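You operate a simulated robot arm through the tools that you are given. There is no shell and no other tool. Be economical: measure what you need, move in short steps, check, and stop when the job is done.

Carry out the task below with a simulated two-armed robot. There is one attempt and no reset: what you move stays moved.

TASK
Flash Amber twice and Lectern once with the lighting Main fader at Half.
Fine: bring that fader back to Full afterwards; other controls of the lighting desk, paging box and lamp stay, so do the socket box's plugs.

It is judged by the outcome, as a careful person would: the job done as asked, and still so three seconds after it is handed in. It fails if anything else is knocked over, pushed out of place, dropped, spilled or broken.

THE ROBOT
Two 7-joint arms with two-finger grippers on one trunk, on a base that drives. Base frame: it is fixed to the floor where the robot stands at the start and does not move with it; the origin is under the middle of the robot, x ahead of it, y to its left, z up. Lengths are in m, angles in rad, forces in N, time in s.
The left shoulder is at the start at [0.057, 0.164, 1.053], the right one opposite. With the tool pointing down near the work surface each hand reaches from about 0.28 to 0.74 m from the robot's upright axis, wherever it stands, measured 20 degrees to its own side. Places, roughly: amber-banded plug of the lighting  (4x4x7 cm) [1.1, 0.3, 0.9]; blue-banded plug beside the lighti (3x3x6 cm) [1, 0.1, 0.9]; chase button [0.7, 0, 0.8]; chase speed dial [0.8, 0, 0.8]; desk lamp [1.2, 0.5, 1.1]; dial of the paging box [0.5, 0.3, 0.8]; flash button eight [0.6, 0.2, 0.8]; flash button five [0.7, 0.3, 0.8]; flash button four [0.7, 0.3, 0.8]; flash button one [0.7, 0.4, 0.8]; flash button seven [0.6, 0.2, 0.8]; flash button six [0.7, 0.2, 0.8]; flash button three [0.7, 0.4, 0.8]; flash button two [0.7, 0.4, 0.8]; green speak button [0.4, 0.3, 0.8]; green-banded plug of the lighting  (3x3x6 cm) [1.1, 0.2, 0.9]. Payload 2.45 kg a hand.
The tool frame of a hand sits at the grasp point between the pads (the TCP): z along the fingers, y along the line on which they close. The tips reach 0.026 m beyond it. Largest opening 0.096 m; the body of the gripper starts 0.069 m behind the TCP.
Orientation is told as [roll, pitch, yaw] about the base's x, y, z axes, in that order, counted from this pose: with the fingers straight down and closing along the base's y, the tool's x points along the base's -x, its y along +y and its z along -z.

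THE INTERFACE
- The arms move only by the tool arm_command. It takes "left_moves", "right_moves" or both (then of equal length, played together; a hand with none holds still); each is one flat list of numbers, 6 for each row, row after row: the shift along the base's x, y, z in units of 20 mm (1.0 is 20 mm), then the turn, a rotation vector about the base's x, y, z in units of 5 degrees (1.0 is 5 degrees). In form: [x, y, z, wx, wy, wz, x, y, z, wx, wy, wz, ...]. A call has 1 to 12 rows; each row shifts and turns the commanded pose from where the row before left it. "left_hand" and "right_hand" are, for a hand that has rows, the gripper command, from -1 (shut) to 1 (fully open), values between in proportion, set as the call begins (left out, the last holds). A call with a number of a shift or a turn outside -1 to 1 is refused whole. Rows are played at 5 a second. More than 0.05 m and 0.15 rad between two rows, or a gripper value outside its range, and nothing of the call is played. A pose out of reach is approached as far as the arm can. The call stops where the force on the tool passes 40 N (or 10 N more than at its start, if that is more) or the arm is blocked; 0.2 s more then pass. The fingers move at their own pace and stop on an object; they squeeze with about 36 N. The grip force told is the motor's: it shows also when the fingers shut on nothing. Time passes only in rows, and 0.2 s behind the last, so rows that do not move let the fingers close. It gives the time, the measured TCP pose, the force on the tool (base axes), the opening and the grip force at its end, in the units of the frame above (readings bear some noise), with the torque about the TCP (base axes, N m) and any sound that the robot's microphone picked up.
- Cameras (640 x 400 px; columns grow to the right, rows downward): "scene" is now at [0.141, 0.0507, 1.5274]; the picture's right is [0.46, -0.89, 0.00], its down [-0.71, -0.37, -0.60] and it looks along [0.53, 0.27, -0.80] (base axes); focal length 285 px, centre (320, 200). "left" rides on the left gripper at [0.082, -0.003, -0.098] in its tool frame; the picture's right is [0.04, 1.00, 0.00], its down [-0.73, 0.03, -0.68] and it looks along [-0.68, 0.03, 0.73] (tool axes); focal length 256 px, centre (320, 200). "right" rides on the right gripper at [0.082, 0.003, -0.098] in its tool frame; the picture's right is [-0.04, 1.00, 0.00], its down [-0.73, -0.03, -0.68] and it looks along [-0.68, -0.03, 0.73] (tool axes); focal length 256 px, centre (320, 200). There is no depth. A picture from a camera that has moved, and an enlarged one, comes with that camera's place and axes in the base frame and with its lens. The place of the scene camera against the robot may be out by one fixed shift of up to 0.018 m in any direction.
- snapshot(camera): a new picture of that camera. It takes no simulated time.
- slide_trunk(by): slides the trunk up (or, below 0, down) by that many m; the arms and the scene camera ride with it, the base frame stays. It gives what a move gives, with no picture.
- base_move(legs): drives the robot by 1 to 6 legs, each [ahead, left, turn to the left] in m, m and rad, along the robot's own axes; the way and the turn of a leg run together, so that a leg with both is an arc; at most 1.5 m and 3.142 rad a leg. The arms and the cameras ride along, it lands a little off, and it stops where it bumps. It gives what a move gives.
- turn_head(pan, tilt): turns the head with the scene camera to pan (to the left, within 2.094 rad either way) and tilt (down, from -0.506 to 1.204), counted from straight ahead of the robot. It gives what a move gives.
- close_up(camera, box): a new picture of the part [left, top, right, bottom] of that camera's present view, enlarged. It takes no simulated time.
- finish_job(): hands the job in; it is judged then, once.

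Go step by step. Nothing tells you exact positions but the pictures and the camera data: compare them with the known pose of the tool, close in by small moves and look again before you grip or let go. The budget is 120 turns and 88 pictures, counting those below and the enlarged ones. Unless the task says otherwise, let go and move clear before handing in, and close with one line.

The tools are called after ">>>" by a JSON object that holds its "method" and its "body". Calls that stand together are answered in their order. arm_command: Moves the arms, as the interface text tells. Its arguments: {"type":"object","properties":{"left_moves":{"type":"array","items":{"type":"number"}},"left_hand":{"type":"number"},"right_moves":{"type":"array","items":{"type":"number"}},"right_hand":{"type":"number"}},"required":[]} The other tools are called the same way: slide_trunk (by) slides the trunk up or down; base_move (legs) drives the base; turn_head (pan, tilt) turns the head that bears the scene camera; snapshot (camera) takes a picture; close_up (camera, box) takes an enlarged picture of a part of a camera's view; finish_job () hands the job in.

At the start:

```text
time: 0.0
left_eef_pos: [0.361, 0.4232, 1.1]
left_ee_rot: [-0.001, 0.001, -0.001]
left_force: [-0.5, 0.0, -0.4]
left_wrist_torque: [-0.01, 0.01, -0.01]
left_opening: 0.096
left_grip_force: 0.1
right_eef_pos: [0.4535, -0.0001, 1.0967]
right_ee_rot: [-0.002, 0.002, 0.0]
right_force: [0.2, 0.3, 0.3]
right_wrist_torque: [0.02, -0.02, 0.0]
right_opening: 0.0959
right_grip_force: 0.0
trunk travel left (down, up): [-0.224, 0.342]
robot x, y, heading: [-0.0001, -0.0004, 0.002]
head pan, tilt: [0.475, 0.925]
```

scene: 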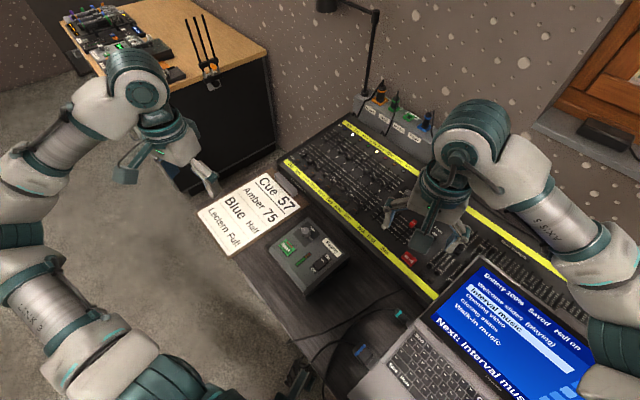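
right: 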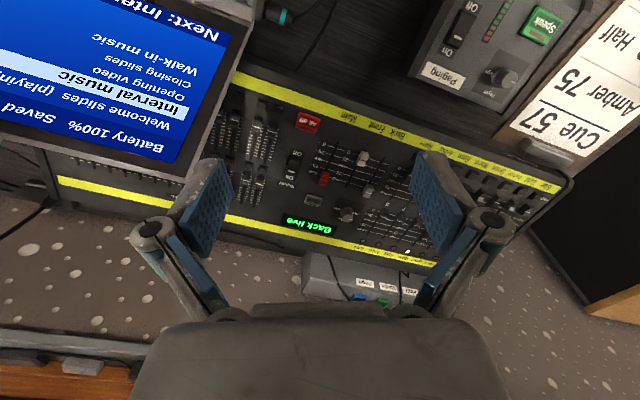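
left: 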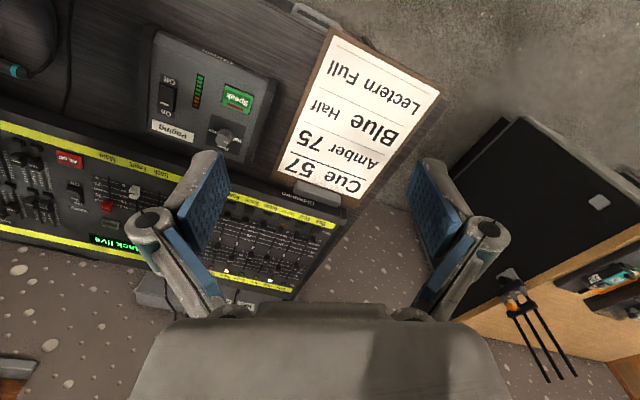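

I see the lighting desk behind the paging box, with its labels too small to read here. I'll look closer first.

>>> {"method": "close_up", "body": {"camera": "scene", "box": [270, 100, 430, 200]}}

>>> {"method": "close_up", "body": {"camera": "left", "box": [0, 110, 350, 310]}}

>>> {"method": "close_up", "body": {"camera": "right", "box": [220, 80, 440, 260]}}

```text
4.00 times, centred on (350, 150) of scene
camera zoom: at [0.141, 0.0507, 1.5274], right [0.46, -0.89, 0.0], down [-0.71, -0.37, -0.6], along [0.53, 0.27, -0.8], focal length 1141 px, centre (200, 400)
```

zoom: 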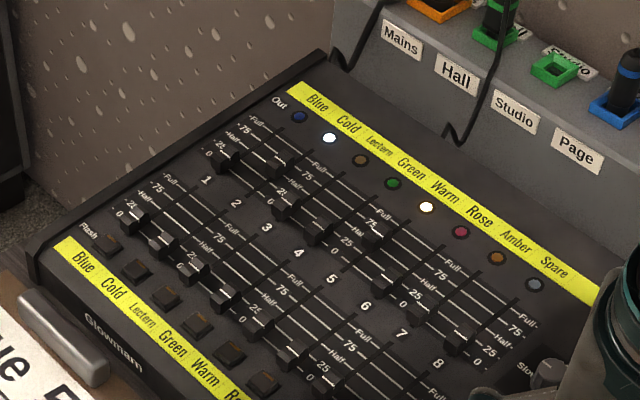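

```text
1.83 times, centred on (175, 210) of left
camera zoom: at [0.2787, 0.4199, 1.1982], right [-0.04, 1.0, 0.0], down [0.73, 0.03, 0.68], along [0.68, 0.03, -0.73], focal length 468 px, centre (585, 182)
```

zoom: 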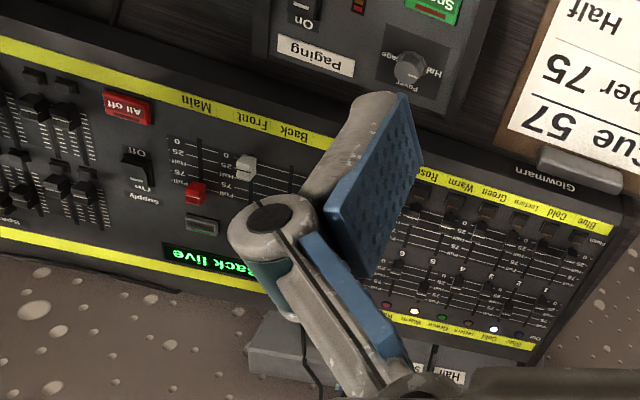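

```text
2.22 times, centred on (330, 170) of right
camera zoom: at [0.3719, 0.0047, 1.1945], right [0.04, 1.0, 0.0], down [0.73, -0.03, 0.68], along [0.68, -0.03, -0.73], focal length 569 px, centre (298, 267)
```

zoom: 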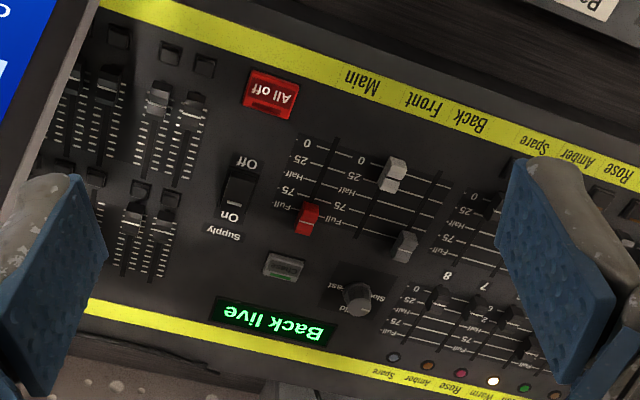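

The desk is yawed about -21°. The red Main fader stands at Full near (0.66, 0.0), and the flash strip reads Blue, Cold, Lectern, Green, Warm, Rose, Amber, Spare. I'll draw the right arm back and bring the left hand over the desk.

>>> {"method": "arm_command", "body": {"left_moves": [0.7, -0.8, -0.2, 0, 0, -0.36, 0.7, -0.8, -0.2, 0, 0, -0.36, 0.7, -0.8, -0.2, 0, 0, -0.36, 0.7, -0.8, -0.2, 0, 0, -0.36, 0.7, -0.8, -0.2, 0, 0, -0.36, 0.7, -0.8, -0.2, 0, 0, -0.36, 0.7, -0.8, -0.2, 0, 0, -0.36, 0.7, -0.8, -0.2, 0, 0, -0.36, 0.7, -0.8, -0.2, 0, 0, -0.36, 0.7, -0.8, -0.2, 0, 0, -0.36, 0.7, -0.8, -0.2, 0, 0, -0.36, 0.7, -0.8, -0.2, 0, 0, -0.36], "right_moves": [-0.5, -0.9, 0.3, 0, 0, 0, -0.5, -0.9, 0.3, 0, 0, 0, -0.5, -0.9, 0.3, 0, 0, 0, -0.5, -0.9, 0.3, 0, 0, 0, -0.5, -0.9, 0.3, 0, 0, 0, -0.5, -0.9, 0.3, 0, 0, 0, -0.5, -0.9, 0.3, 0, 0, 0, -0.5, -0.9, 0.3, 0, 0, 0, -0.5, -0.9, 0.3, 0, 0, 0, -0.5, -0.9, 0.3, 0, 0, 0, -0.5, -0.9, 0.3, 0, 0, 0, -0.5, -0.9, 0.3, 0, 0, 0], "left_hand": -1}}

>>> {"method": "snapshot", "body": {"camera": "scene"}}

>>> {"method": "snapshot", "body": {"camera": "left"}}

```text
time: 2.6
left_eef_pos: [0.5255, 0.227, 1.0551]
left_ee_rot: [0.003, -0.002, -0.375]
left_force: [-0.6, -0.6, -0.6]
left_wrist_torque: [-0.01, 0.02, -0.01]
left_opening: 0.0
left_grip_force: 28.8
right_eef_pos: [0.3286, -0.2192, 1.1714]
right_ee_rot: [0.003, -0.003, -0.001]
right_force: [0.1, 0.3, -0.7]
right_wrist_torque: [-0.05, -0.02, 0.02]
right_opening: 0.0961
right_grip_force: 0.1
trunk travel left (down, up): [-0.224, 0.342]
robot x, y, heading: [0.0039, -0.0014, 0.001]
head pan, tilt: [0.475, 0.925]
```

```text
81 pictures are left
camera scene: at [0.141, 0.0446, 1.5276], right [0.46, -0.89, 0.0], down [-0.71, -0.36, -0.6], along [0.53, 0.28, -0.8], focal length 285 px, centre (320, 200)
```

scene: 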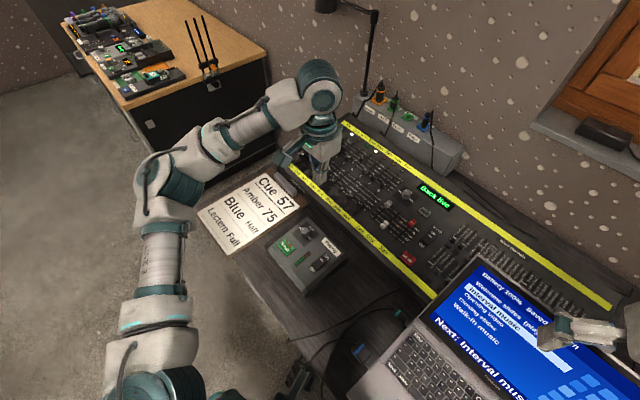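

```text
80 pictures are left
camera left: at [0.4478, 0.2531, 1.1537], right [0.33, 0.94, 0.0], down [0.69, -0.24, 0.68], along [0.64, -0.22, -0.73], focal length 256 px, centre (320, 200)
```

left: 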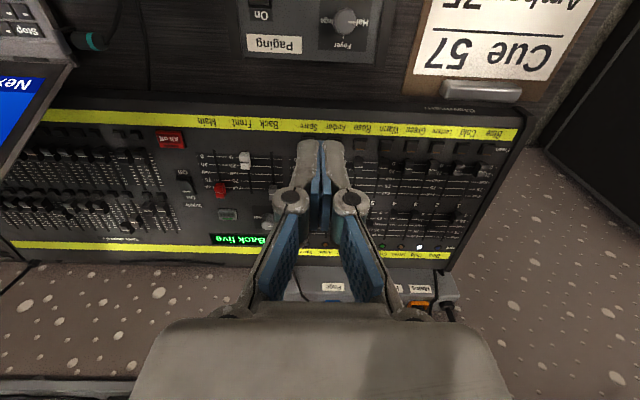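

The hand is squared with the desk. Next I'll read the labels and the fader scale.

>>> {"method": "close_up", "body": {"camera": "scene", "box": [310, 140, 470, 240]}}

>>> {"method": "close_up", "body": {"camera": "left", "box": [150, 100, 310, 270]}}

>>> {"method": "close_up", "body": {"camera": "left", "box": [300, 100, 530, 270]}}

```text
4.00 times, centred on (390, 190) of scene
camera zoom: at [0.141, 0.0446, 1.5276], right [0.46, -0.89, 0.0], down [-0.71, -0.36, -0.6], along [0.53, 0.28, -0.8], focal length 1141 px, centre (40, 240)
```

zoom: 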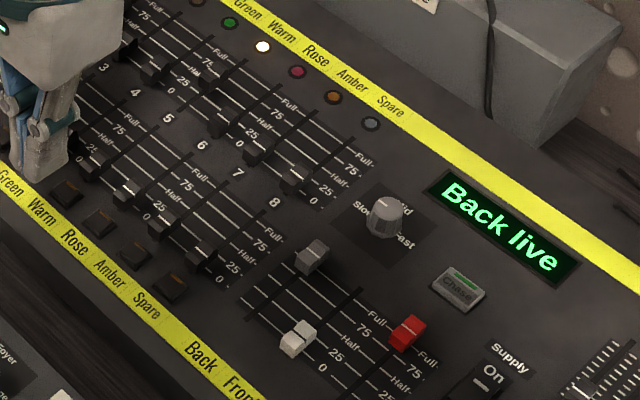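

```text
2.35 times, centred on (230, 185) of left
camera zoom: at [0.4478, 0.2531, 1.1537], right [0.33, 0.94, 0.0], down [0.69, -0.24, 0.68], along [0.64, -0.22, -0.73], focal length 602 px, centre (532, 235)
```

zoom: 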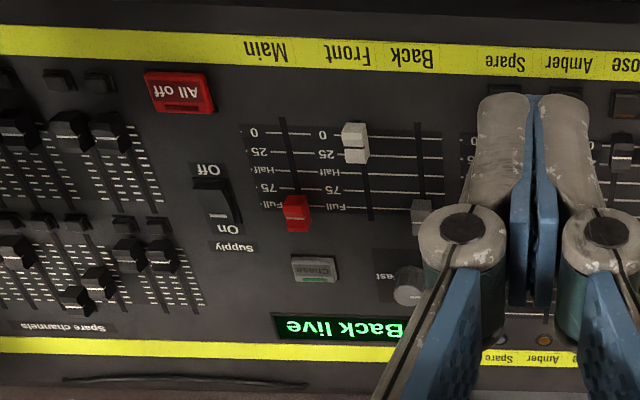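

```text
2.35 times, centred on (415, 185) of left
camera zoom: at [0.4478, 0.2531, 1.1537], right [0.33, 0.94, 0.0], down [0.69, -0.24, 0.68], along [0.64, -0.22, -0.73], focal length 602 px, centre (96, 235)
```

zoom: 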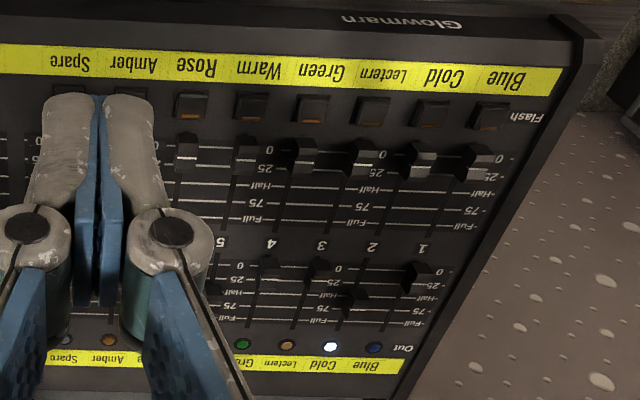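

Labels confirmed: Lectern is flash 3 and Amber is flash 7. Main is the red cap, at Full near (0.663, -0.002, 0.822), and Half is about 33 mm toward the robot. I'll bring the left hand above the cap, half open.

>>> {"method": "arm_command", "body": {"left_moves": [0.57, -0.95, -0.6, 0, 0, 0, 0.57, -0.95, -0.6, 0, 0, 0, 0.57, -0.95, -0.6, 0, 0, 0, 0.57, -0.95, -0.6, 0, 0, 0, 0.57, -0.95, -0.6, 0, 0, 0, 0.57, -0.95, -0.6, 0, 0, 0, 0.57, -0.95, -0.6, 0, 0, 0, 0.57, -0.95, -0.6, 0, 0, 0, 0.57, -0.95, -0.6, 0, 0, 0, 0.57, -0.95, -0.6, 0, 0, 0, 0.57, -0.95, -0.6, 0, 0, 0, 0.57, -0.95, -0.6, 0, 0, 0], "left_hand": -0.08}}

>>> {"method": "snapshot", "body": {"camera": "left"}}

>>> {"method": "snapshot", "body": {"camera": "scene"}}

```text
time: 5.2
left_eef_pos: [0.6628, -0.0023, 0.9108]
left_ee_rot: [0.002, 0.0, -0.376]
left_force: [0.1, -0.6, -0.2]
left_wrist_torque: [0.02, 0.04, 0.04]
left_opening: 0.0442
left_grip_force: 0.1
right_eef_pos: [0.3294, -0.2194, 1.1696]
right_ee_rot: [0.004, -0.003, 0.0]
right_force: [-0.9, 0.1, 0.5]
right_wrist_torque: [0.0, 0.04, -0.01]
right_opening: 0.096
right_grip_force: 0.1
trunk travel left (down, up): [-0.224, 0.342]
robot x, y, heading: [0.0013, -0.002, -0.001]
head pan, tilt: [0.475, 0.925]
```

```text
76 pictures are left
camera left: at [0.5848, 0.0242, 1.0092], right [0.33, 0.94, 0.0], down [0.69, -0.24, 0.68], along [0.64, -0.22, -0.73], focal length 256 px, centre (320, 200)
```

left: 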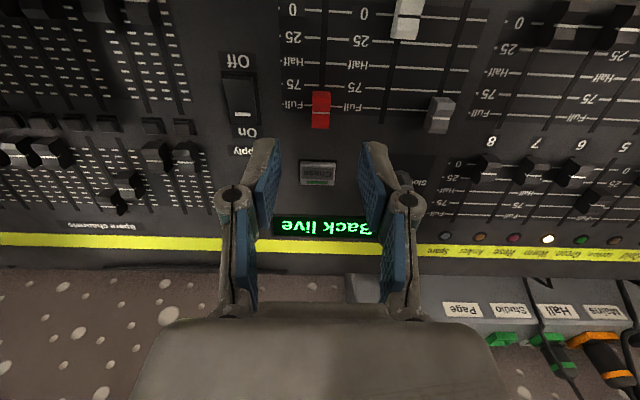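

```text
75 pictures are left
camera scene: at [0.1422, 0.0419, 1.5275], right [0.46, -0.89, -0.01], down [-0.71, -0.36, -0.6], along [0.53, 0.28, -0.8], focal length 285 px, centre (320, 200)
```

scene: 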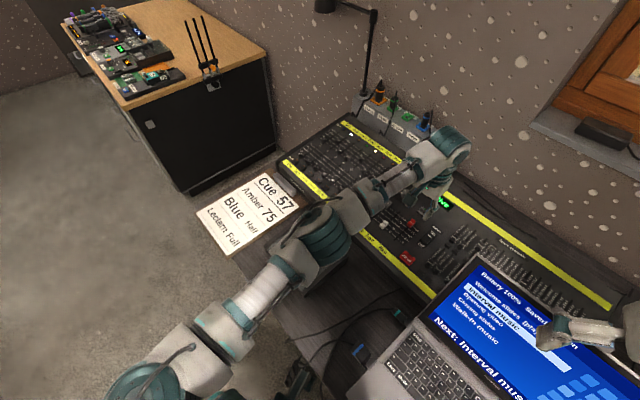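

The cap is centred between the fingers and the Full line lies under the TCP. I'll descend partway and check.

>>> {"method": "arm_command", "body": {"left_moves": [0, 0, -1, 0, 0, 0, 0, 0, -1, 0, 0, 0, 0, 0, -0.9, 0, 0, 0]}}

>>> {"method": "snapshot", "body": {"camera": "left"}}

>>> {"method": "close_up", "body": {"camera": "scene", "box": [360, 170, 480, 260]}}

```text
time: 6.0
left_eef_pos: [0.6627, -0.0013, 0.8487]
left_ee_rot: [0.002, -0.002, -0.377]
left_force: [-0.2, 0.7, -0.2]
left_wrist_torque: [-0.05, 0.01, 0.05]
left_opening: 0.0442
left_grip_force: 0.0
right_eef_pos: [0.3294, -0.2176, 1.1727]
right_ee_rot: [0.003, -0.001, 0.0]
right_force: [0.0, 0.4, -0.7]
right_wrist_torque: [0.01, 0.02, 0.04]
right_opening: 0.0961
right_grip_force: 0.1
trunk travel left (down, up): [-0.224, 0.342]
robot x, y, heading: [-0.0028, 0.0048, 0.001]
head pan, tilt: [0.475, 0.925]
```

```text
74 pictures are left
camera left: at [0.5858, 0.0257, 0.9479], right [0.33, 0.94, 0.0], down [0.69, -0.24, 0.68], along [0.64, -0.22, -0.73], focal length 256 px, centre (320, 200)
```

left: 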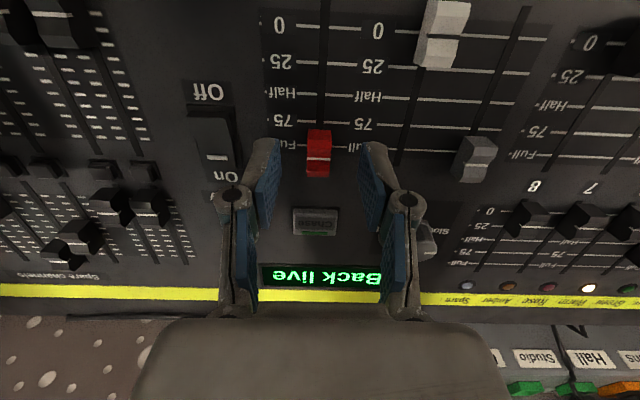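

```text
4.44 times, centred on (420, 215) of scene
camera zoom: at [0.1426, 0.0439, 1.5274], right [0.46, -0.89, 0.0], down [-0.71, -0.36, -0.6], along [0.53, 0.28, -0.8], focal length 1268 px, centre (-124, 133)
```

zoom: 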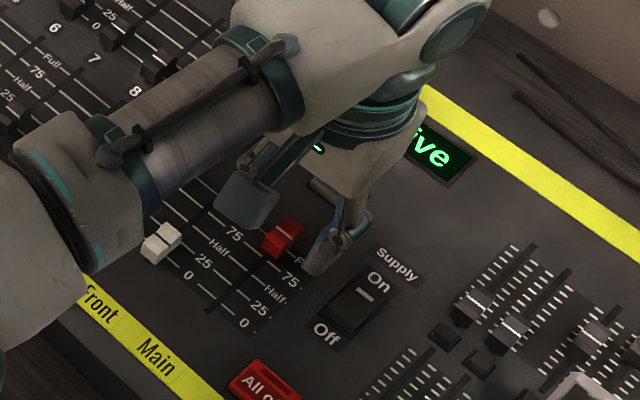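

The cap mark lies about 6 mm beyond the tool axis, so I'll nudge outward and lower further.

>>> {"method": "arm_command", "body": {"left_moves": [0.27, -0.11, 0, 0, 0, 0, 0, 0, -0.25, 0, 0, 0, 0, 0, -0.25, 0, 0, 0]}}

>>> {"method": "close_up", "body": {"camera": "left", "box": [220, 80, 420, 240]}}

>>> {"method": "close_up", "body": {"camera": "scene", "box": [390, 200, 450, 245]}}

```text
time: 6.8
left_eef_pos: [0.669, -0.0035, 0.8393]
left_ee_rot: [0.001, 0.0, -0.376]
left_force: [-0.2, 0.0, -0.3]
left_wrist_torque: [-0.02, -0.01, 0.02]
left_opening: 0.0442
left_grip_force: 0.0
right_eef_pos: [0.3291, -0.2168, 1.1704]
right_ee_rot: [0.003, -0.003, 0.001]
right_force: [0.4, -0.6, 0.1]
right_wrist_torque: [-0.01, -0.03, -0.01]
right_opening: 0.0961
right_grip_force: 0.1
trunk travel left (down, up): [-0.224, 0.342]
robot x, y, heading: [-0.0037, -0.0027, -0.001]
head pan, tilt: [0.475, 0.925]
```

```text
2.50 times, centred on (320, 160) of left
camera zoom: at [0.5912, 0.023, 0.9385], right [0.33, 0.94, 0.0], down [0.69, -0.24, 0.68], along [0.64, -0.22, -0.73], focal length 640 px, centre (320, 300)
```

zoom: 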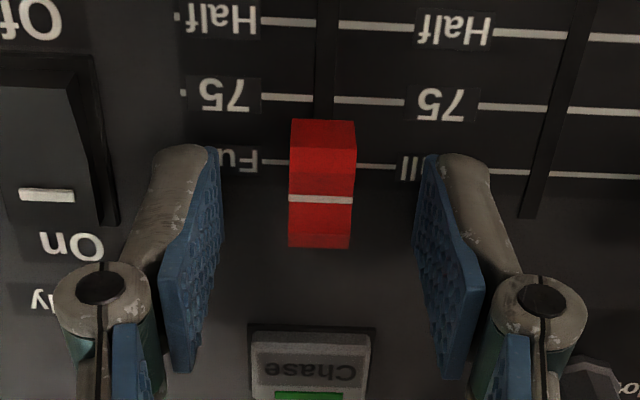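

```text
8.89 times, centred on (420, 222) of scene
camera zoom: at [0.1423, 0.0434, 1.5275], right [0.46, -0.89, 0.0], down [-0.71, -0.36, -0.6], along [0.53, 0.28, -0.8], focal length 2535 px, centre (-569, 0)
```

zoom: 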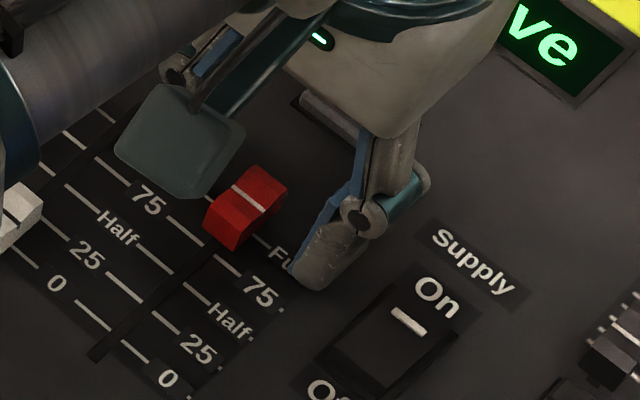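

The tips straddle the cap. I'll lower 4 mm more and close on it.

>>> {"method": "arm_command", "body": {"left_moves": [0, 0, -0.2, 0, 0, 0]}}

>>> {"method": "arm_command", "body": {"left_moves": [0, 0, 0, 0, 0, 0, 0, 0, 0, 0, 0, 0, 0, 0, 0, 0, 0, 0], "left_hand": -1}}

>>> {"method": "close_up", "body": {"camera": "left", "box": [220, 80, 420, 240]}}

```text
time: 7.2
left_eef_pos: [0.6683, -0.0034, 0.8376]
left_ee_rot: [0.002, -0.005, -0.378]
left_force: [1.0, -0.2, 4.2]
left_wrist_torque: [-0.13, -0.02, 0.06]
left_opening: 0.0444
left_grip_force: 0.2
right_eef_pos: [0.3273, -0.2175, 1.1724]
right_ee_rot: [0.003, -0.004, 0.001]
right_force: [0.9, -0.1, 0.2]
right_wrist_torque: [0.01, 0.02, -0.01]
right_opening: 0.0958
right_grip_force: 0.1
trunk travel left (down, up): [-0.224, 0.342]
robot x, y, heading: [-0.0046, 0.0011, 0.0]
head pan, tilt: [0.475, 0.925]
```

```text
time: 8.0
left_eef_pos: [0.6665, -0.0036, 0.8383]
left_ee_rot: [0.002, -0.006, -0.378]
left_force: [0.8, 1.2, 18.2]
left_wrist_torque: [0.01, 0.09, -0.22]
left_opening: 0.0125
left_grip_force: 39.6
right_eef_pos: [0.3274, -0.2169, 1.1723]
right_ee_rot: [0.002, -0.003, 0.0]
right_force: [0.2, -0.4, 0.1]
right_wrist_torque: [-0.01, -0.01, 0.0]
right_opening: 0.0958
right_grip_force: 0.1
trunk travel left (down, up): [-0.224, 0.342]
robot x, y, heading: [-0.0002, -0.0003, 0.003]
head pan, tilt: [0.475, 0.925]
```

```text
2.50 times, centred on (320, 160) of left
camera zoom: at [0.5891, 0.0234, 0.9372], right [0.33, 0.94, 0.0], down [0.69, -0.24, 0.68], along [0.64, -0.22, -0.73], focal length 640 px, centre (320, 300)
```

zoom: 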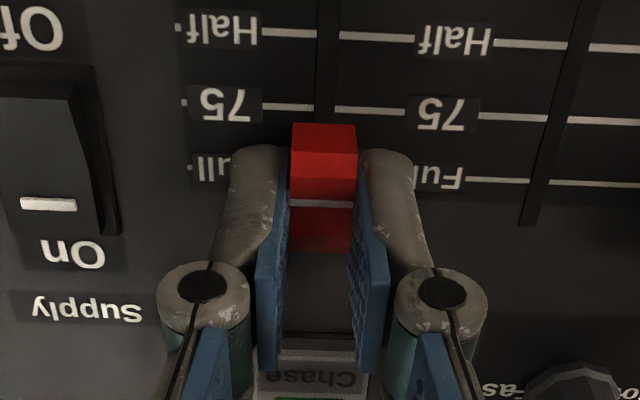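

The cap is gripped. Full to Half measures about 32 mm, so I'll ease off the panel and pull 32 mm toward the front of the desk.

>>> {"method": "arm_command", "body": {"left_moves": [0, 0, 0.15, 0, 0, 0, -0.37, 0.15, 0, 0, 0, 0, -0.37, 0.15, 0, 0, 0, 0, -0.37, 0.15, 0, 0, 0, 0, -0.37, 0.15, 0, 0, 0, 0, 0, 0, 0, 0, 0, 0]}}

>>> {"method": "close_up", "body": {"camera": "left", "box": [220, 80, 420, 240]}}

>>> {"method": "close_up", "body": {"camera": "scene", "box": [390, 200, 450, 245]}}

```text
time: 9.4
left_eef_pos: [0.6395, 0.0084, 0.8359]
left_ee_rot: [0.0, 0.005, -0.377]
left_force: [-0.8, -6.0, -25.8]
left_wrist_torque: [-0.01, 0.22, -0.17]
left_opening: 0.0123
left_grip_force: 39.3
right_eef_pos: [0.3317, -0.219, 1.1701]
right_ee_rot: [0.003, 0.0, -0.001]
right_force: [-0.3, 0.7, -0.4]
right_wrist_torque: [-0.02, 0.0, 0.01]
right_opening: 0.0963
right_grip_force: 0.1
trunk travel left (down, up): [-0.224, 0.342]
robot x, y, heading: [-0.0034, 0.0015, 0.001]
head pan, tilt: [0.475, 0.925]
```

```text
2.50 times, centred on (320, 160) of left
camera zoom: at [0.5617, 0.0348, 0.9355], right [0.33, 0.94, 0.0], down [0.7, -0.24, 0.67], along [0.64, -0.22, -0.74], focal length 640 px, centre (320, 300)
```

zoom: 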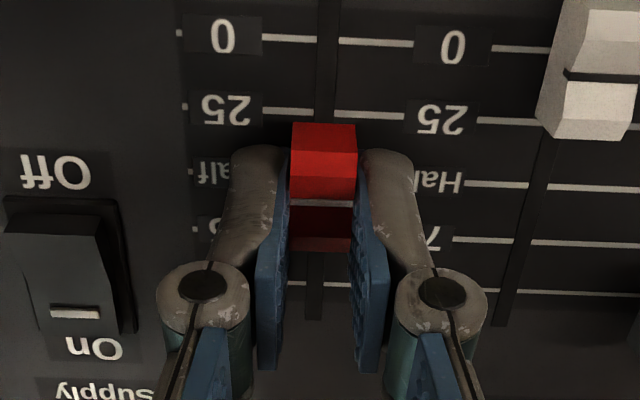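

```text
8.89 times, centred on (420, 222) of scene
camera zoom: at [0.1475, 0.0417, 1.5265], right [0.46, -0.89, -0.01], down [-0.72, -0.36, -0.6], along [0.53, 0.28, -0.8], focal length 2535 px, centre (-569, 0)
```

zoom: 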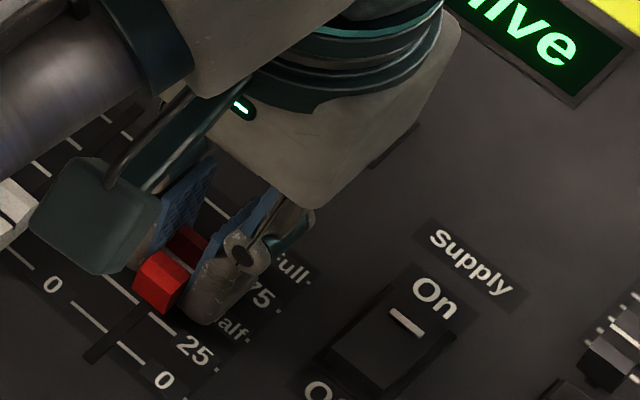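

The cap mark now sits by the Half line. I'll relieve the upward pull, open, and check the position with the fingers clear.

>>> {"method": "arm_command", "body": {"left_moves": [0, 0, -0.07, 0, 0, 0, 0, 0, 0, 0, 0, 0]}}

>>> {"method": "arm_command", "body": {"left_moves": [0, 0, 0, 0, 0, 0, 0, 0, 0, 0, 0, 0], "left_hand": -0.2}}

>>> {"method": "arm_command", "body": {"left_moves": [0, 0, 0.7, 0, 0, 0, 0, 0, 0.7, 0, 0, 0, 0, 0, 0.7, 0, 0, 0]}}

>>> {"method": "close_up", "body": {"camera": "left", "box": [220, 20, 420, 180]}}

```text
time: 10.0
left_eef_pos: [0.6395, 0.0082, 0.8373]
left_ee_rot: [0.0, 0.001, -0.378]
left_force: [-2.5, -11.0, -28.0]
left_wrist_torque: [0.03, 0.69, -0.16]
left_opening: 0.0123
left_grip_force: 38.9
right_eef_pos: [0.3305, -0.2179, 1.1698]
right_ee_rot: [0.003, 0.0, 0.001]
right_force: [0.2, 1.1, -0.6]
right_wrist_torque: [-0.03, 0.03, -0.02]
right_opening: 0.0961
right_grip_force: 0.2
trunk travel left (down, up): [-0.224, 0.342]
robot x, y, heading: [-0.0029, -0.0008, -0.003]
head pan, tilt: [0.475, 0.925]
```

```text
time: 10.6
left_eef_pos: [0.6391, 0.0092, 0.84]
left_ee_rot: [0.003, -0.003, -0.376]
left_force: [0.3, 0.8, 0.6]
left_wrist_torque: [-0.05, -0.01, 0.03]
left_opening: 0.0384
left_grip_force: 0.1
right_eef_pos: [0.3301, -0.218, 1.1715]
right_ee_rot: [0.003, -0.001, 0.001]
right_force: [-0.5, 0.1, -0.1]
right_wrist_torque: [0.01, 0.0, 0.0]
right_opening: 0.0961
right_grip_force: 0.0
trunk travel left (down, up): [-0.224, 0.342]
robot x, y, heading: [-0.0025, 0.0019, 0.005]
head pan, tilt: [0.475, 0.925]
```

```text
time: 11.4
left_eef_pos: [0.6383, 0.0104, 0.8807]
left_ee_rot: [0.003, -0.002, -0.376]
left_force: [0.1, 0.6, 0.1]
left_wrist_torque: [0.03, -0.01, -0.01]
left_opening: 0.0386
left_grip_force: 0.0
right_eef_pos: [0.3287, -0.2163, 1.1706]
right_ee_rot: [0.002, -0.004, 0.001]
right_force: [-1.0, 0.3, -0.3]
right_wrist_torque: [-0.02, -0.05, 0.02]
right_opening: 0.0961
right_grip_force: 0.1
trunk travel left (down, up): [-0.224, 0.342]
robot x, y, heading: [0.0039, 0.0026, -0.001]
head pan, tilt: [0.475, 0.925]
```

```text
2.50 times, centred on (320, 100) of left
camera zoom: at [0.5604, 0.0367, 0.9788], right [0.33, 0.94, 0.0], down [0.69, -0.24, 0.68], along [0.64, -0.22, -0.73], focal length 640 px, centre (320, 450)
```

zoom: 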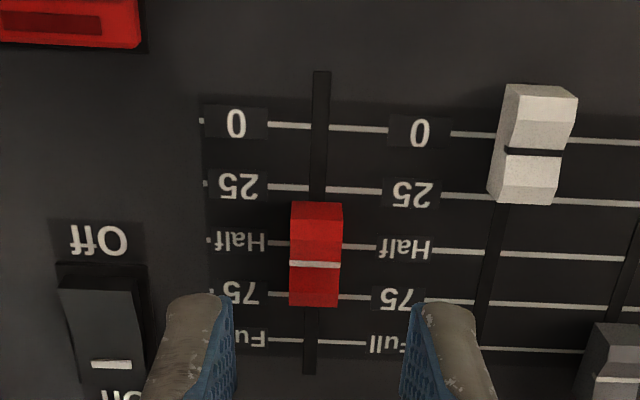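

Main stands at Half, within about 1 mm. Next I'll close the hand, raise it slightly, and go over the Amber flash button near (0.640, 0.210).

>>> {"method": "arm_command", "body": {"left_moves": [0, 0, 1, 0, 0, 0, 0, 1, 0.5, 0, 0, 0, 0, 1, 0, 0, 0, 0, 0, 1, 0, 0, 0, 0, 0, 1, 0, 0, 0, 0, 0, 1, 0, 0, 0, 0, 0, 1, 0, 0, 0, 0, 0, 1, 0, 0, 0, 0, 0, 1, 0, 0, 0, 0, 0, 1, 0, 0, 0, 0, 0, 1, -0.5, 0, 0, 0], "left_hand": -1}}

>>> {"method": "snapshot", "body": {"camera": "left"}}

>>> {"method": "close_up", "body": {"camera": "scene", "box": [360, 180, 460, 250]}}

```text
time: 13.8
left_eef_pos: [0.6366, 0.2119, 0.9011]
left_ee_rot: [0.0, -0.002, -0.377]
left_force: [0.4, -0.5, 0.4]
left_wrist_torque: [-0.01, 0.01, 0.0]
left_opening: 0.0
left_grip_force: 28.2
right_eef_pos: [0.3297, -0.2171, 1.1713]
right_ee_rot: [0.002, -0.002, 0.0]
right_force: [-0.1, 0.3, 0.8]
right_wrist_torque: [0.02, -0.03, -0.01]
right_opening: 0.0961
right_grip_force: 0.0
trunk travel left (down, up): [-0.224, 0.342]
robot x, y, heading: [0.0013, -0.0009, 0.004]
head pan, tilt: [0.475, 0.925]
```

```text
66 pictures are left
camera left: at [0.5594, 0.2393, 0.9987], right [0.33, 0.94, 0.0], down [0.69, -0.24, 0.68], along [0.64, -0.23, -0.73], focal length 256 px, centre (320, 200)
```

left: 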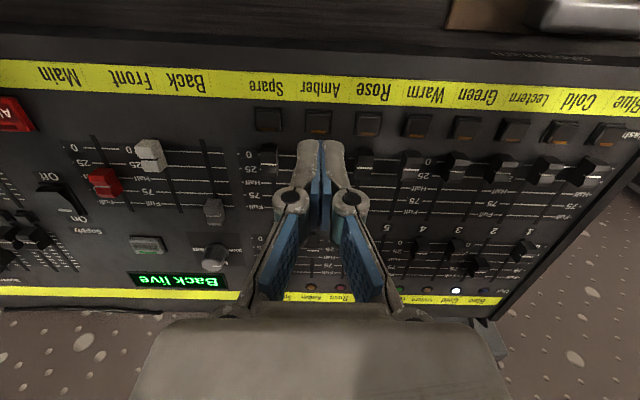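

```text
5.71 times, centred on (410, 215) of scene
camera zoom: at [0.1424, 0.0471, 1.5274], right [0.46, -0.89, 0.0], down [-0.71, -0.36, -0.6], along [0.53, 0.27, -0.8], focal length 1630 px, centre (-194, 114)
```

zoom: 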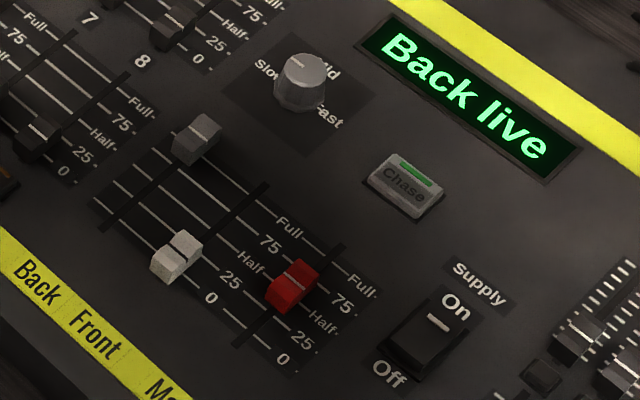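

The Amber button is just beneath the tip, about 4 mm further out. I'll shift and descend to just above it.

>>> {"method": "arm_command", "body": {"left_moves": [0.19, -0.08, 0, 0, 0, 0, 0, 0, -0.8, 0, 0, 0, 0, 0, -0.8, 0, 0, 0, 0, 0, -0.6, 0, 0, 0]}}

>>> {"method": "close_up", "body": {"camera": "left", "box": [220, 60, 420, 220]}}

>>> {"method": "close_up", "body": {"camera": "scene", "box": [310, 160, 410, 240]}}

```text
time: 14.8
left_eef_pos: [0.6399, 0.2078, 0.8567]
left_ee_rot: [0.002, -0.001, -0.378]
left_force: [0.2, -0.3, -0.2]
left_wrist_torque: [0.03, -0.01, 0.03]
left_opening: 0.0
left_grip_force: 28.6
right_eef_pos: [0.3303, -0.2173, 1.1719]
right_ee_rot: [0.001, -0.002, -0.002]
right_force: [0.4, -0.1, -0.2]
right_wrist_torque: [0.0, 0.03, 0.01]
right_opening: 0.0961
right_grip_force: 0.1
trunk travel left (down, up): [-0.224, 0.342]
robot x, y, heading: [0.0011, -0.0041, -0.0]
head pan, tilt: [0.475, 0.925]
```

```text
2.50 times, centred on (320, 140) of left
camera zoom: at [0.5625, 0.2347, 0.9558], right [0.33, 0.94, 0.0], down [0.69, -0.24, 0.68], along [0.64, -0.22, -0.73], focal length 640 px, centre (320, 350)
```

zoom: 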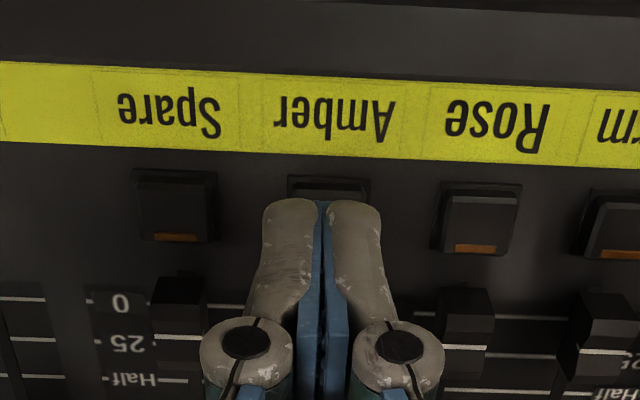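

```text
5.00 times, centred on (360, 200) of scene
camera zoom: at [0.1422, 0.0458, 1.5274], right [0.46, -0.89, 0.0], down [-0.71, -0.36, -0.6], along [0.53, 0.28, -0.8], focal length 1426 px, centre (120, 200)
```

zoom: 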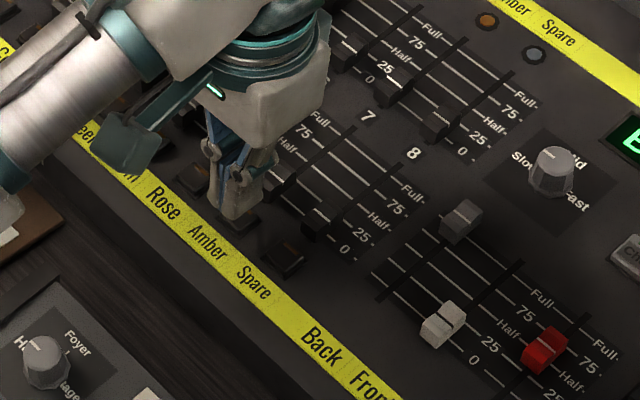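

The tip should come back about 2 mm and left 2 mm. Then I'll lower gradually, watching force and sound.

>>> {"method": "arm_command", "body": {"left_moves": [-0.1, 0.15, 0, 0, 0, 0, 0, 0, -0.25, 0, 0, 0]}}

>>> {"method": "arm_command", "body": {"left_moves": [0, 0, -0.15, 0, 0, 0]}}

```text
time: 15.4
left_eef_pos: [0.6383, 0.2112, 0.8524]
left_ee_rot: [0.002, -0.002, -0.377]
left_force: [-0.3, 0.0, -0.2]
left_wrist_torque: [0.0, 0.05, -0.01]
left_opening: 0.0
left_grip_force: 28.8
right_eef_pos: [0.3297, -0.217, 1.1705]
right_ee_rot: [0.003, -0.001, 0.0]
right_force: [-0.2, 0.1, -0.9]
right_wrist_torque: [-0.02, -0.03, -0.03]
right_opening: 0.0962
right_grip_force: 0.0
trunk travel left (down, up): [-0.224, 0.342]
robot x, y, heading: [0.001, 0.0008, 0.005]
head pan, tilt: [0.475, 0.925]
```

```text
time: 15.8
left_eef_pos: [0.6402, 0.2119, 0.8507]
left_ee_rot: [0.003, -0.002, -0.377]
left_force: [0.4, -0.4, 0.4]
left_wrist_torque: [0.0, -0.03, -0.02]
left_opening: 0.0001
left_grip_force: 29.1
right_eef_pos: [0.3294, -0.2179, 1.1704]
right_ee_rot: [0.002, -0.001, 0.0]
right_force: [0.7, -0.2, 0.1]
right_wrist_torque: [0.02, 0.0, 0.03]
right_opening: 0.0958
right_grip_force: 0.1
trunk travel left (down, up): [-0.224, 0.342]
robot x, y, heading: [0.0028, 0.0003, 0.0]
head pan, tilt: [0.475, 0.925]
```

>>> {"method": "close_up", "body": {"camera": "left", "box": [260, 90, 380, 190]}}

>>> {"method": "arm_command", "body": {"left_moves": [0, 0, -0.15, 0, 0, 0]}}

```text
4.00 times, centred on (320, 140) of left
camera zoom: at [0.562, 0.2385, 0.9483], right [0.33, 0.94, 0.0], down [0.69, -0.24, 0.68], along [0.64, -0.22, -0.73], focal length 1024 px, centre (320, 440)
```

zoom: 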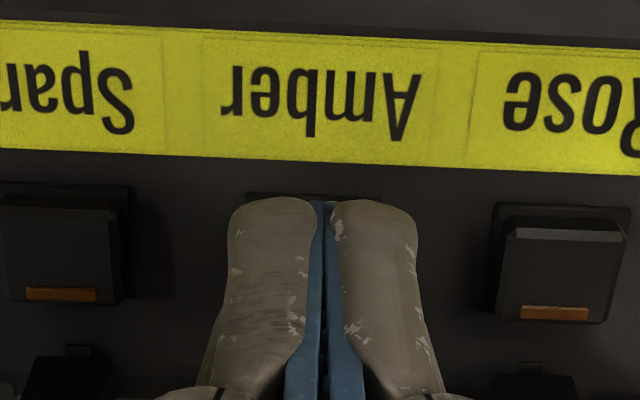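

```text
time: 16.2
left_eef_pos: [0.6409, 0.2111, 0.8472]
left_ee_rot: [0.002, -0.002, -0.377]
left_force: [-0.6, -0.6, 0.1]
left_wrist_torque: [0.01, 0.01, 0.0]
left_opening: 0.0
left_grip_force: 28.4
right_eef_pos: [0.3309, -0.2172, 1.1715]
right_ee_rot: [0.001, -0.002, 0.001]
right_force: [0.4, -0.6, 0.3]
right_wrist_torque: [-0.02, 0.01, 0.04]
right_opening: 0.0956
right_grip_force: 0.0
trunk travel left (down, up): [-0.224, 0.342]
robot x, y, heading: [0.0017, 0.0015, -0.001]
head pan, tilt: [0.475, 0.925]
```

Centred over the button; I'll keep lowering in 2 mm steps.

>>> {"method": "arm_command", "body": {"left_moves": [0, 0, -0.1, 0, 0, 0]}}

>>> {"method": "arm_command", "body": {"left_moves": [0, 0, -0.1, 0, 0, 0]}}

```text
time: 16.6
left_eef_pos: [0.6395, 0.2108, 0.8456]
left_ee_rot: [0.002, -0.002, -0.377]
left_force: [0.2, 0.2, 0.1]
left_wrist_torque: [0.0, 0.01, -0.03]
left_opening: 0.0
left_grip_force: 28.6
right_eef_pos: [0.3286, -0.2175, 1.1715]
right_ee_rot: [0.001, -0.001, 0.0]
right_force: [-0.7, 0.7, 0.7]
right_wrist_torque: [0.01, 0.02, 0.01]
right_opening: 0.0964
right_grip_force: 0.1
trunk travel left (down, up): [-0.224, 0.342]
robot x, y, heading: [-0.0019, -0.0008, -0.003]
head pan, tilt: [0.475, 0.925]
```

```text
time: 17.0
left_eef_pos: [0.6392, 0.2109, 0.8428]
left_ee_rot: [0.002, 0.0, -0.378]
left_force: [-0.9, 0.1, 0.2]
left_wrist_torque: [0.01, 0.0, 0.01]
left_opening: 0.0003
left_grip_force: 28.2
right_eef_pos: [0.3292, -0.2171, 1.1711]
right_ee_rot: [0.002, -0.003, 0.001]
right_force: [-0.2, 0.4, 0.0]
right_wrist_torque: [0.03, 0.02, 0.02]
right_opening: 0.0957
right_grip_force: 0.1
trunk travel left (down, up): [-0.224, 0.342]
robot x, y, heading: [0.0012, -0.0012, -0.0]
head pan, tilt: [0.475, 0.925]
```

>>> {"method": "arm_command", "body": {"left_moves": [0, 0, -0.07, 0, 0, 0]}}

>>> {"method": "arm_command", "body": {"left_moves": [0, 0, -0.07, 0, 0, 0]}}

>>> {"method": "close_up", "body": {"camera": "scene", "box": [310, 130, 450, 240]}}

```text
time: 17.4
left_eef_pos: [0.6403, 0.2121, 0.8418]
left_ee_rot: [0.001, -0.001, -0.377]
left_force: [0.1, -0.1, 0.1]
left_wrist_torque: [-0.02, -0.02, 0.0]
left_opening: 0.0002
left_grip_force: 28.4
right_eef_pos: [0.3288, -0.2165, 1.171]
right_ee_rot: [0.001, -0.001, -0.001]
right_force: [0.0, -0.2, 0.7]
right_wrist_torque: [0.01, 0.01, -0.02]
right_opening: 0.0957
right_grip_force: 0.0
trunk travel left (down, up): [-0.224, 0.342]
robot x, y, heading: [0.0014, -0.0046, -0.002]
head pan, tilt: [0.475, 0.925]
```

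```text
time: 17.8
left_eef_pos: [0.6396, 0.2109, 0.8384]
left_ee_rot: [0.003, -0.001, -0.377]
left_force: [-1.5, 0.2, -0.1]
left_wrist_torque: [0.02, -0.05, -0.01]
left_opening: 0.0001
left_grip_force: 28.1
right_eef_pos: [0.3281, -0.2163, 1.1712]
right_ee_rot: [0.001, -0.002, -0.001]
right_force: [-0.4, 0.3, 0.5]
right_wrist_torque: [0.01, -0.04, -0.03]
right_opening: 0.096
right_grip_force: 0.0
trunk travel left (down, up): [-0.224, 0.342]
robot x, y, heading: [-0.0017, -0.0024, 0.006]
head pan, tilt: [0.475, 0.925]
```

```text
3.64 times, centred on (380, 185) of scene
camera zoom: at [0.1421, 0.0458, 1.5274], right [0.46, -0.89, 0.0], down [-0.71, -0.36, -0.6], along [0.53, 0.28, -0.8], focal length 1037 px, centre (102, 254)
```

zoom: 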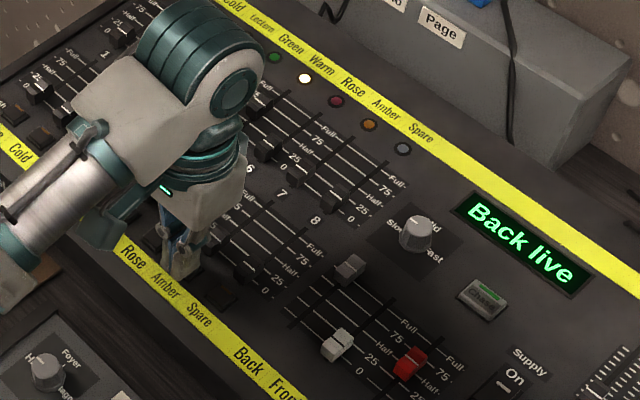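

No contact yet, so the panel probably slopes down toward the front. Continuing down gently.

>>> {"method": "arm_command", "body": {"left_moves": [0, 0, -0.1, 0, 0, 0]}}

>>> {"method": "arm_command", "body": {"left_moves": [0, 0, -0.1, 0, 0, 0]}}

>>> {"method": "close_up", "body": {"camera": "left", "box": [260, 90, 380, 190]}}

```text
time: 18.2
left_eef_pos: [0.6398, 0.2106, 0.837]
left_ee_rot: [0.001, -0.003, -0.377]
left_force: [-0.6, -0.1, 0.7]
left_wrist_torque: [-0.02, 0.0, 0.01]
left_opening: 0.0
left_grip_force: 28.6
right_eef_pos: [0.3291, -0.2173, 1.1704]
right_ee_rot: [0.002, -0.003, 0.002]
right_force: [0.4, 0.3, 0.3]
right_wrist_torque: [-0.02, -0.01, 0.0]
right_opening: 0.0961
right_grip_force: 0.1
trunk travel left (down, up): [-0.224, 0.342]
robot x, y, heading: [-0.0018, -0.0023, -0.003]
head pan, tilt: [0.475, 0.925]
```

```text
time: 18.6
left_eef_pos: [0.6395, 0.2111, 0.8352]
left_ee_rot: [0.003, -0.002, -0.376]
left_force: [-0.7, 0.4, -0.6]
left_wrist_torque: [-0.01, -0.02, -0.01]
left_opening: 0.0062
left_grip_force: 28.6
right_eef_pos: [0.3293, -0.2167, 1.1704]
right_ee_rot: [0.002, -0.001, 0.001]
right_force: [0.7, 0.7, 0.1]
right_wrist_torque: [-0.06, 0.01, 0.0]
right_opening: 0.0961
right_grip_force: 0.0
trunk travel left (down, up): [-0.224, 0.342]
robot x, y, heading: [0.0016, 0.0033, -0.001]
head pan, tilt: [0.475, 0.925]
```

```text
4.00 times, centred on (320, 140) of left
camera zoom: at [0.562, 0.2383, 0.9337], right [0.33, 0.94, 0.0], down [0.69, -0.24, 0.68], along [0.64, -0.22, -0.73], focal length 1024 px, centre (320, 440)
```

zoom: 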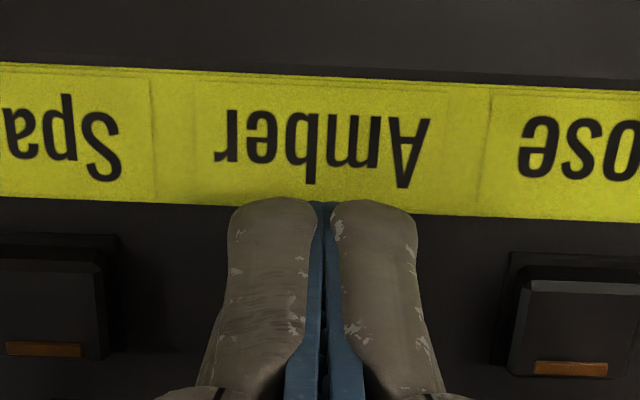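

The button lies a few mm further out and lower than reckoned, since the panel slopes. I'll shift 3 mm outward and continue down.

>>> {"method": "arm_command", "body": {"left_moves": [0.14, -0.055, 0, 0, 0, 0]}}

>>> {"method": "arm_command", "body": {"left_moves": [0, 0, -0.1, 0, 0, 0]}}

>>> {"method": "close_up", "body": {"camera": "scene", "box": [320, 180, 390, 230]}}

```text
time: 19.0
left_eef_pos: [0.6432, 0.2096, 0.835]
left_ee_rot: [0.003, -0.002, -0.377]
left_force: [-0.1, 0.4, -0.4]
left_wrist_torque: [0.0, 0.04, 0.02]
left_opening: 0.0059
left_grip_force: 28.5
right_eef_pos: [0.3296, -0.2167, 1.1717]
right_ee_rot: [0.001, -0.002, -0.001]
right_force: [-1.1, -0.4, 0.2]
right_wrist_torque: [-0.03, -0.01, 0.0]
right_opening: 0.0959
right_grip_force: 0.1
trunk travel left (down, up): [-0.224, 0.342]
robot x, y, heading: [0.0004, 0.0002, -0.001]
head pan, tilt: [0.475, 0.925]
```

```text
time: 19.4
left_eef_pos: [0.6435, 0.2102, 0.8339]
left_ee_rot: [0.004, -0.001, -0.377]
left_force: [-0.4, 0.4, 1.4]
left_wrist_torque: [-0.01, -0.01, 0.01]
left_opening: 0.0059
left_grip_force: 28.4
right_eef_pos: [0.3286, -0.2179, 1.1716]
right_ee_rot: [0.001, -0.002, 0.0]
right_force: [0.2, 1.1, 0.9]
right_wrist_torque: [0.01, 0.02, -0.03]
right_opening: 0.0961
right_grip_force: 0.1
trunk travel left (down, up): [-0.224, 0.342]
robot x, y, heading: [0.0027, 0.0027, 0.001]
head pan, tilt: [0.475, 0.925]
heard: click
```

```text
8.00 times, centred on (355, 205) of scene
camera zoom: at [0.1416, 0.0457, 1.5275], right [0.46, -0.89, 0.0], down [-0.71, -0.36, -0.6], along [0.53, 0.28, -0.8], focal length 2282 px, centre (40, 160)
```

zoom: 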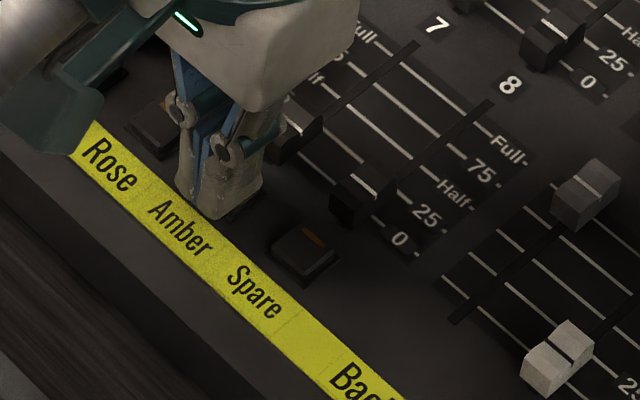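

A click was heard. I'll check whether the Amber lamp is lit.

>>> {"method": "close_up", "body": {"camera": "scene", "box": [350, 130, 450, 190]}}

```text
6.40 times, centred on (400, 160) of scene
camera zoom: at [0.1416, 0.0457, 1.5275], right [0.46, -0.89, 0.0], down [-0.71, -0.36, -0.6], along [0.53, 0.28, -0.8], focal length 1826 px, centre (-192, 456)
```

zoom: 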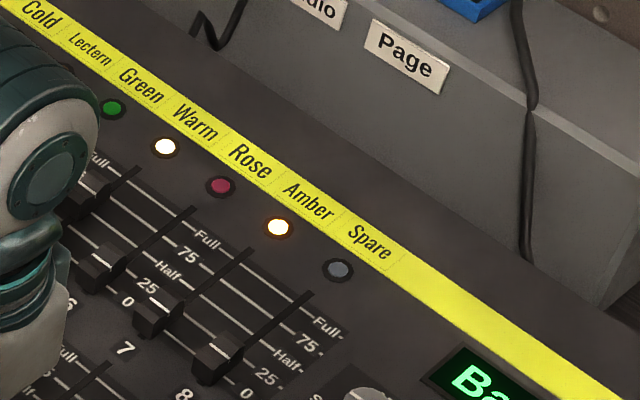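

Amber is lit: that is press one. I'll release and confirm it goes dark.

>>> {"method": "arm_command", "body": {"left_moves": [0, 0, 0.4, 0, 0, 0, 0, 0, 0, 0, 0, 0]}}

>>> {"method": "close_up", "body": {"camera": "scene", "box": [350, 130, 450, 190]}}

```text
time: 20.0
left_eef_pos: [0.6425, 0.2098, 0.8428]
left_ee_rot: [0.001, -0.001, -0.378]
left_force: [0.1, 0.2, -0.4]
left_wrist_torque: [0.05, -0.01, -0.02]
left_opening: 0.0
left_grip_force: 28.6
right_eef_pos: [0.3299, -0.2158, 1.1715]
right_ee_rot: [0.003, -0.003, 0.001]
right_force: [-0.4, -0.4, -0.1]
right_wrist_torque: [-0.01, -0.02, 0.01]
right_opening: 0.096
right_grip_force: 0.0
trunk travel left (down, up): [-0.224, 0.342]
robot x, y, heading: [-0.0003, -0.0021, -0.001]
head pan, tilt: [0.475, 0.925]
```

```text
6.40 times, centred on (400, 160) of scene
camera zoom: at [0.142, 0.0459, 1.5274], right [0.46, -0.89, 0.0], down [-0.71, -0.36, -0.6], along [0.53, 0.28, -0.8], focal length 1826 px, centre (-192, 456)
```

zoom: 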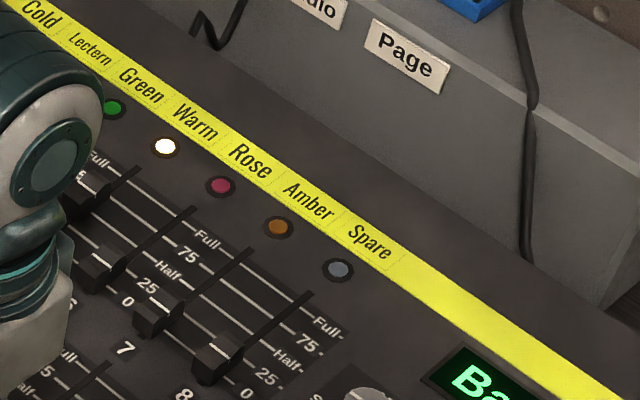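

It went dark, so the button is momentary. Pressing the second time.

>>> {"method": "arm_command", "body": {"left_moves": [0, 0, -0.4, 0, 0, 0, 0, 0, 0, 0, 0, 0]}}

>>> {"method": "close_up", "body": {"camera": "scene", "box": [350, 130, 450, 190]}}

```text
time: 20.6
left_eef_pos: [0.6428, 0.2087, 0.8338]
left_ee_rot: [0.001, -0.003, -0.378]
left_force: [0.4, 0.0, 2.7]
left_wrist_torque: [0.0, -0.02, 0.03]
left_opening: 0.0062
left_grip_force: 28.5
right_eef_pos: [0.3294, -0.2165, 1.1718]
right_ee_rot: [0.003, -0.002, 0.0]
right_force: [0.0, 0.3, 0.9]
right_wrist_torque: [-0.02, 0.02, 0.0]
right_opening: 0.096
right_grip_force: 0.0
trunk travel left (down, up): [-0.224, 0.342]
robot x, y, heading: [-0.0015, 0.0001, -0.005]
head pan, tilt: [0.475, 0.925]
heard: click
```

```text
6.40 times, centred on (400, 160) of scene
camera zoom: at [0.1416, 0.0456, 1.5276], right [0.46, -0.89, 0.0], down [-0.71, -0.36, -0.6], along [0.53, 0.28, -0.8], focal length 1826 px, centre (-192, 456)
```

zoom: 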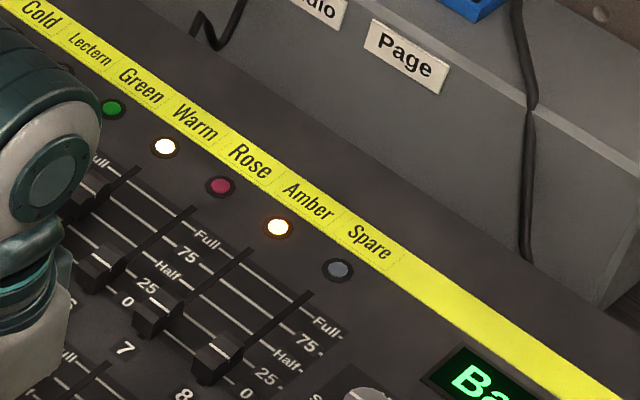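

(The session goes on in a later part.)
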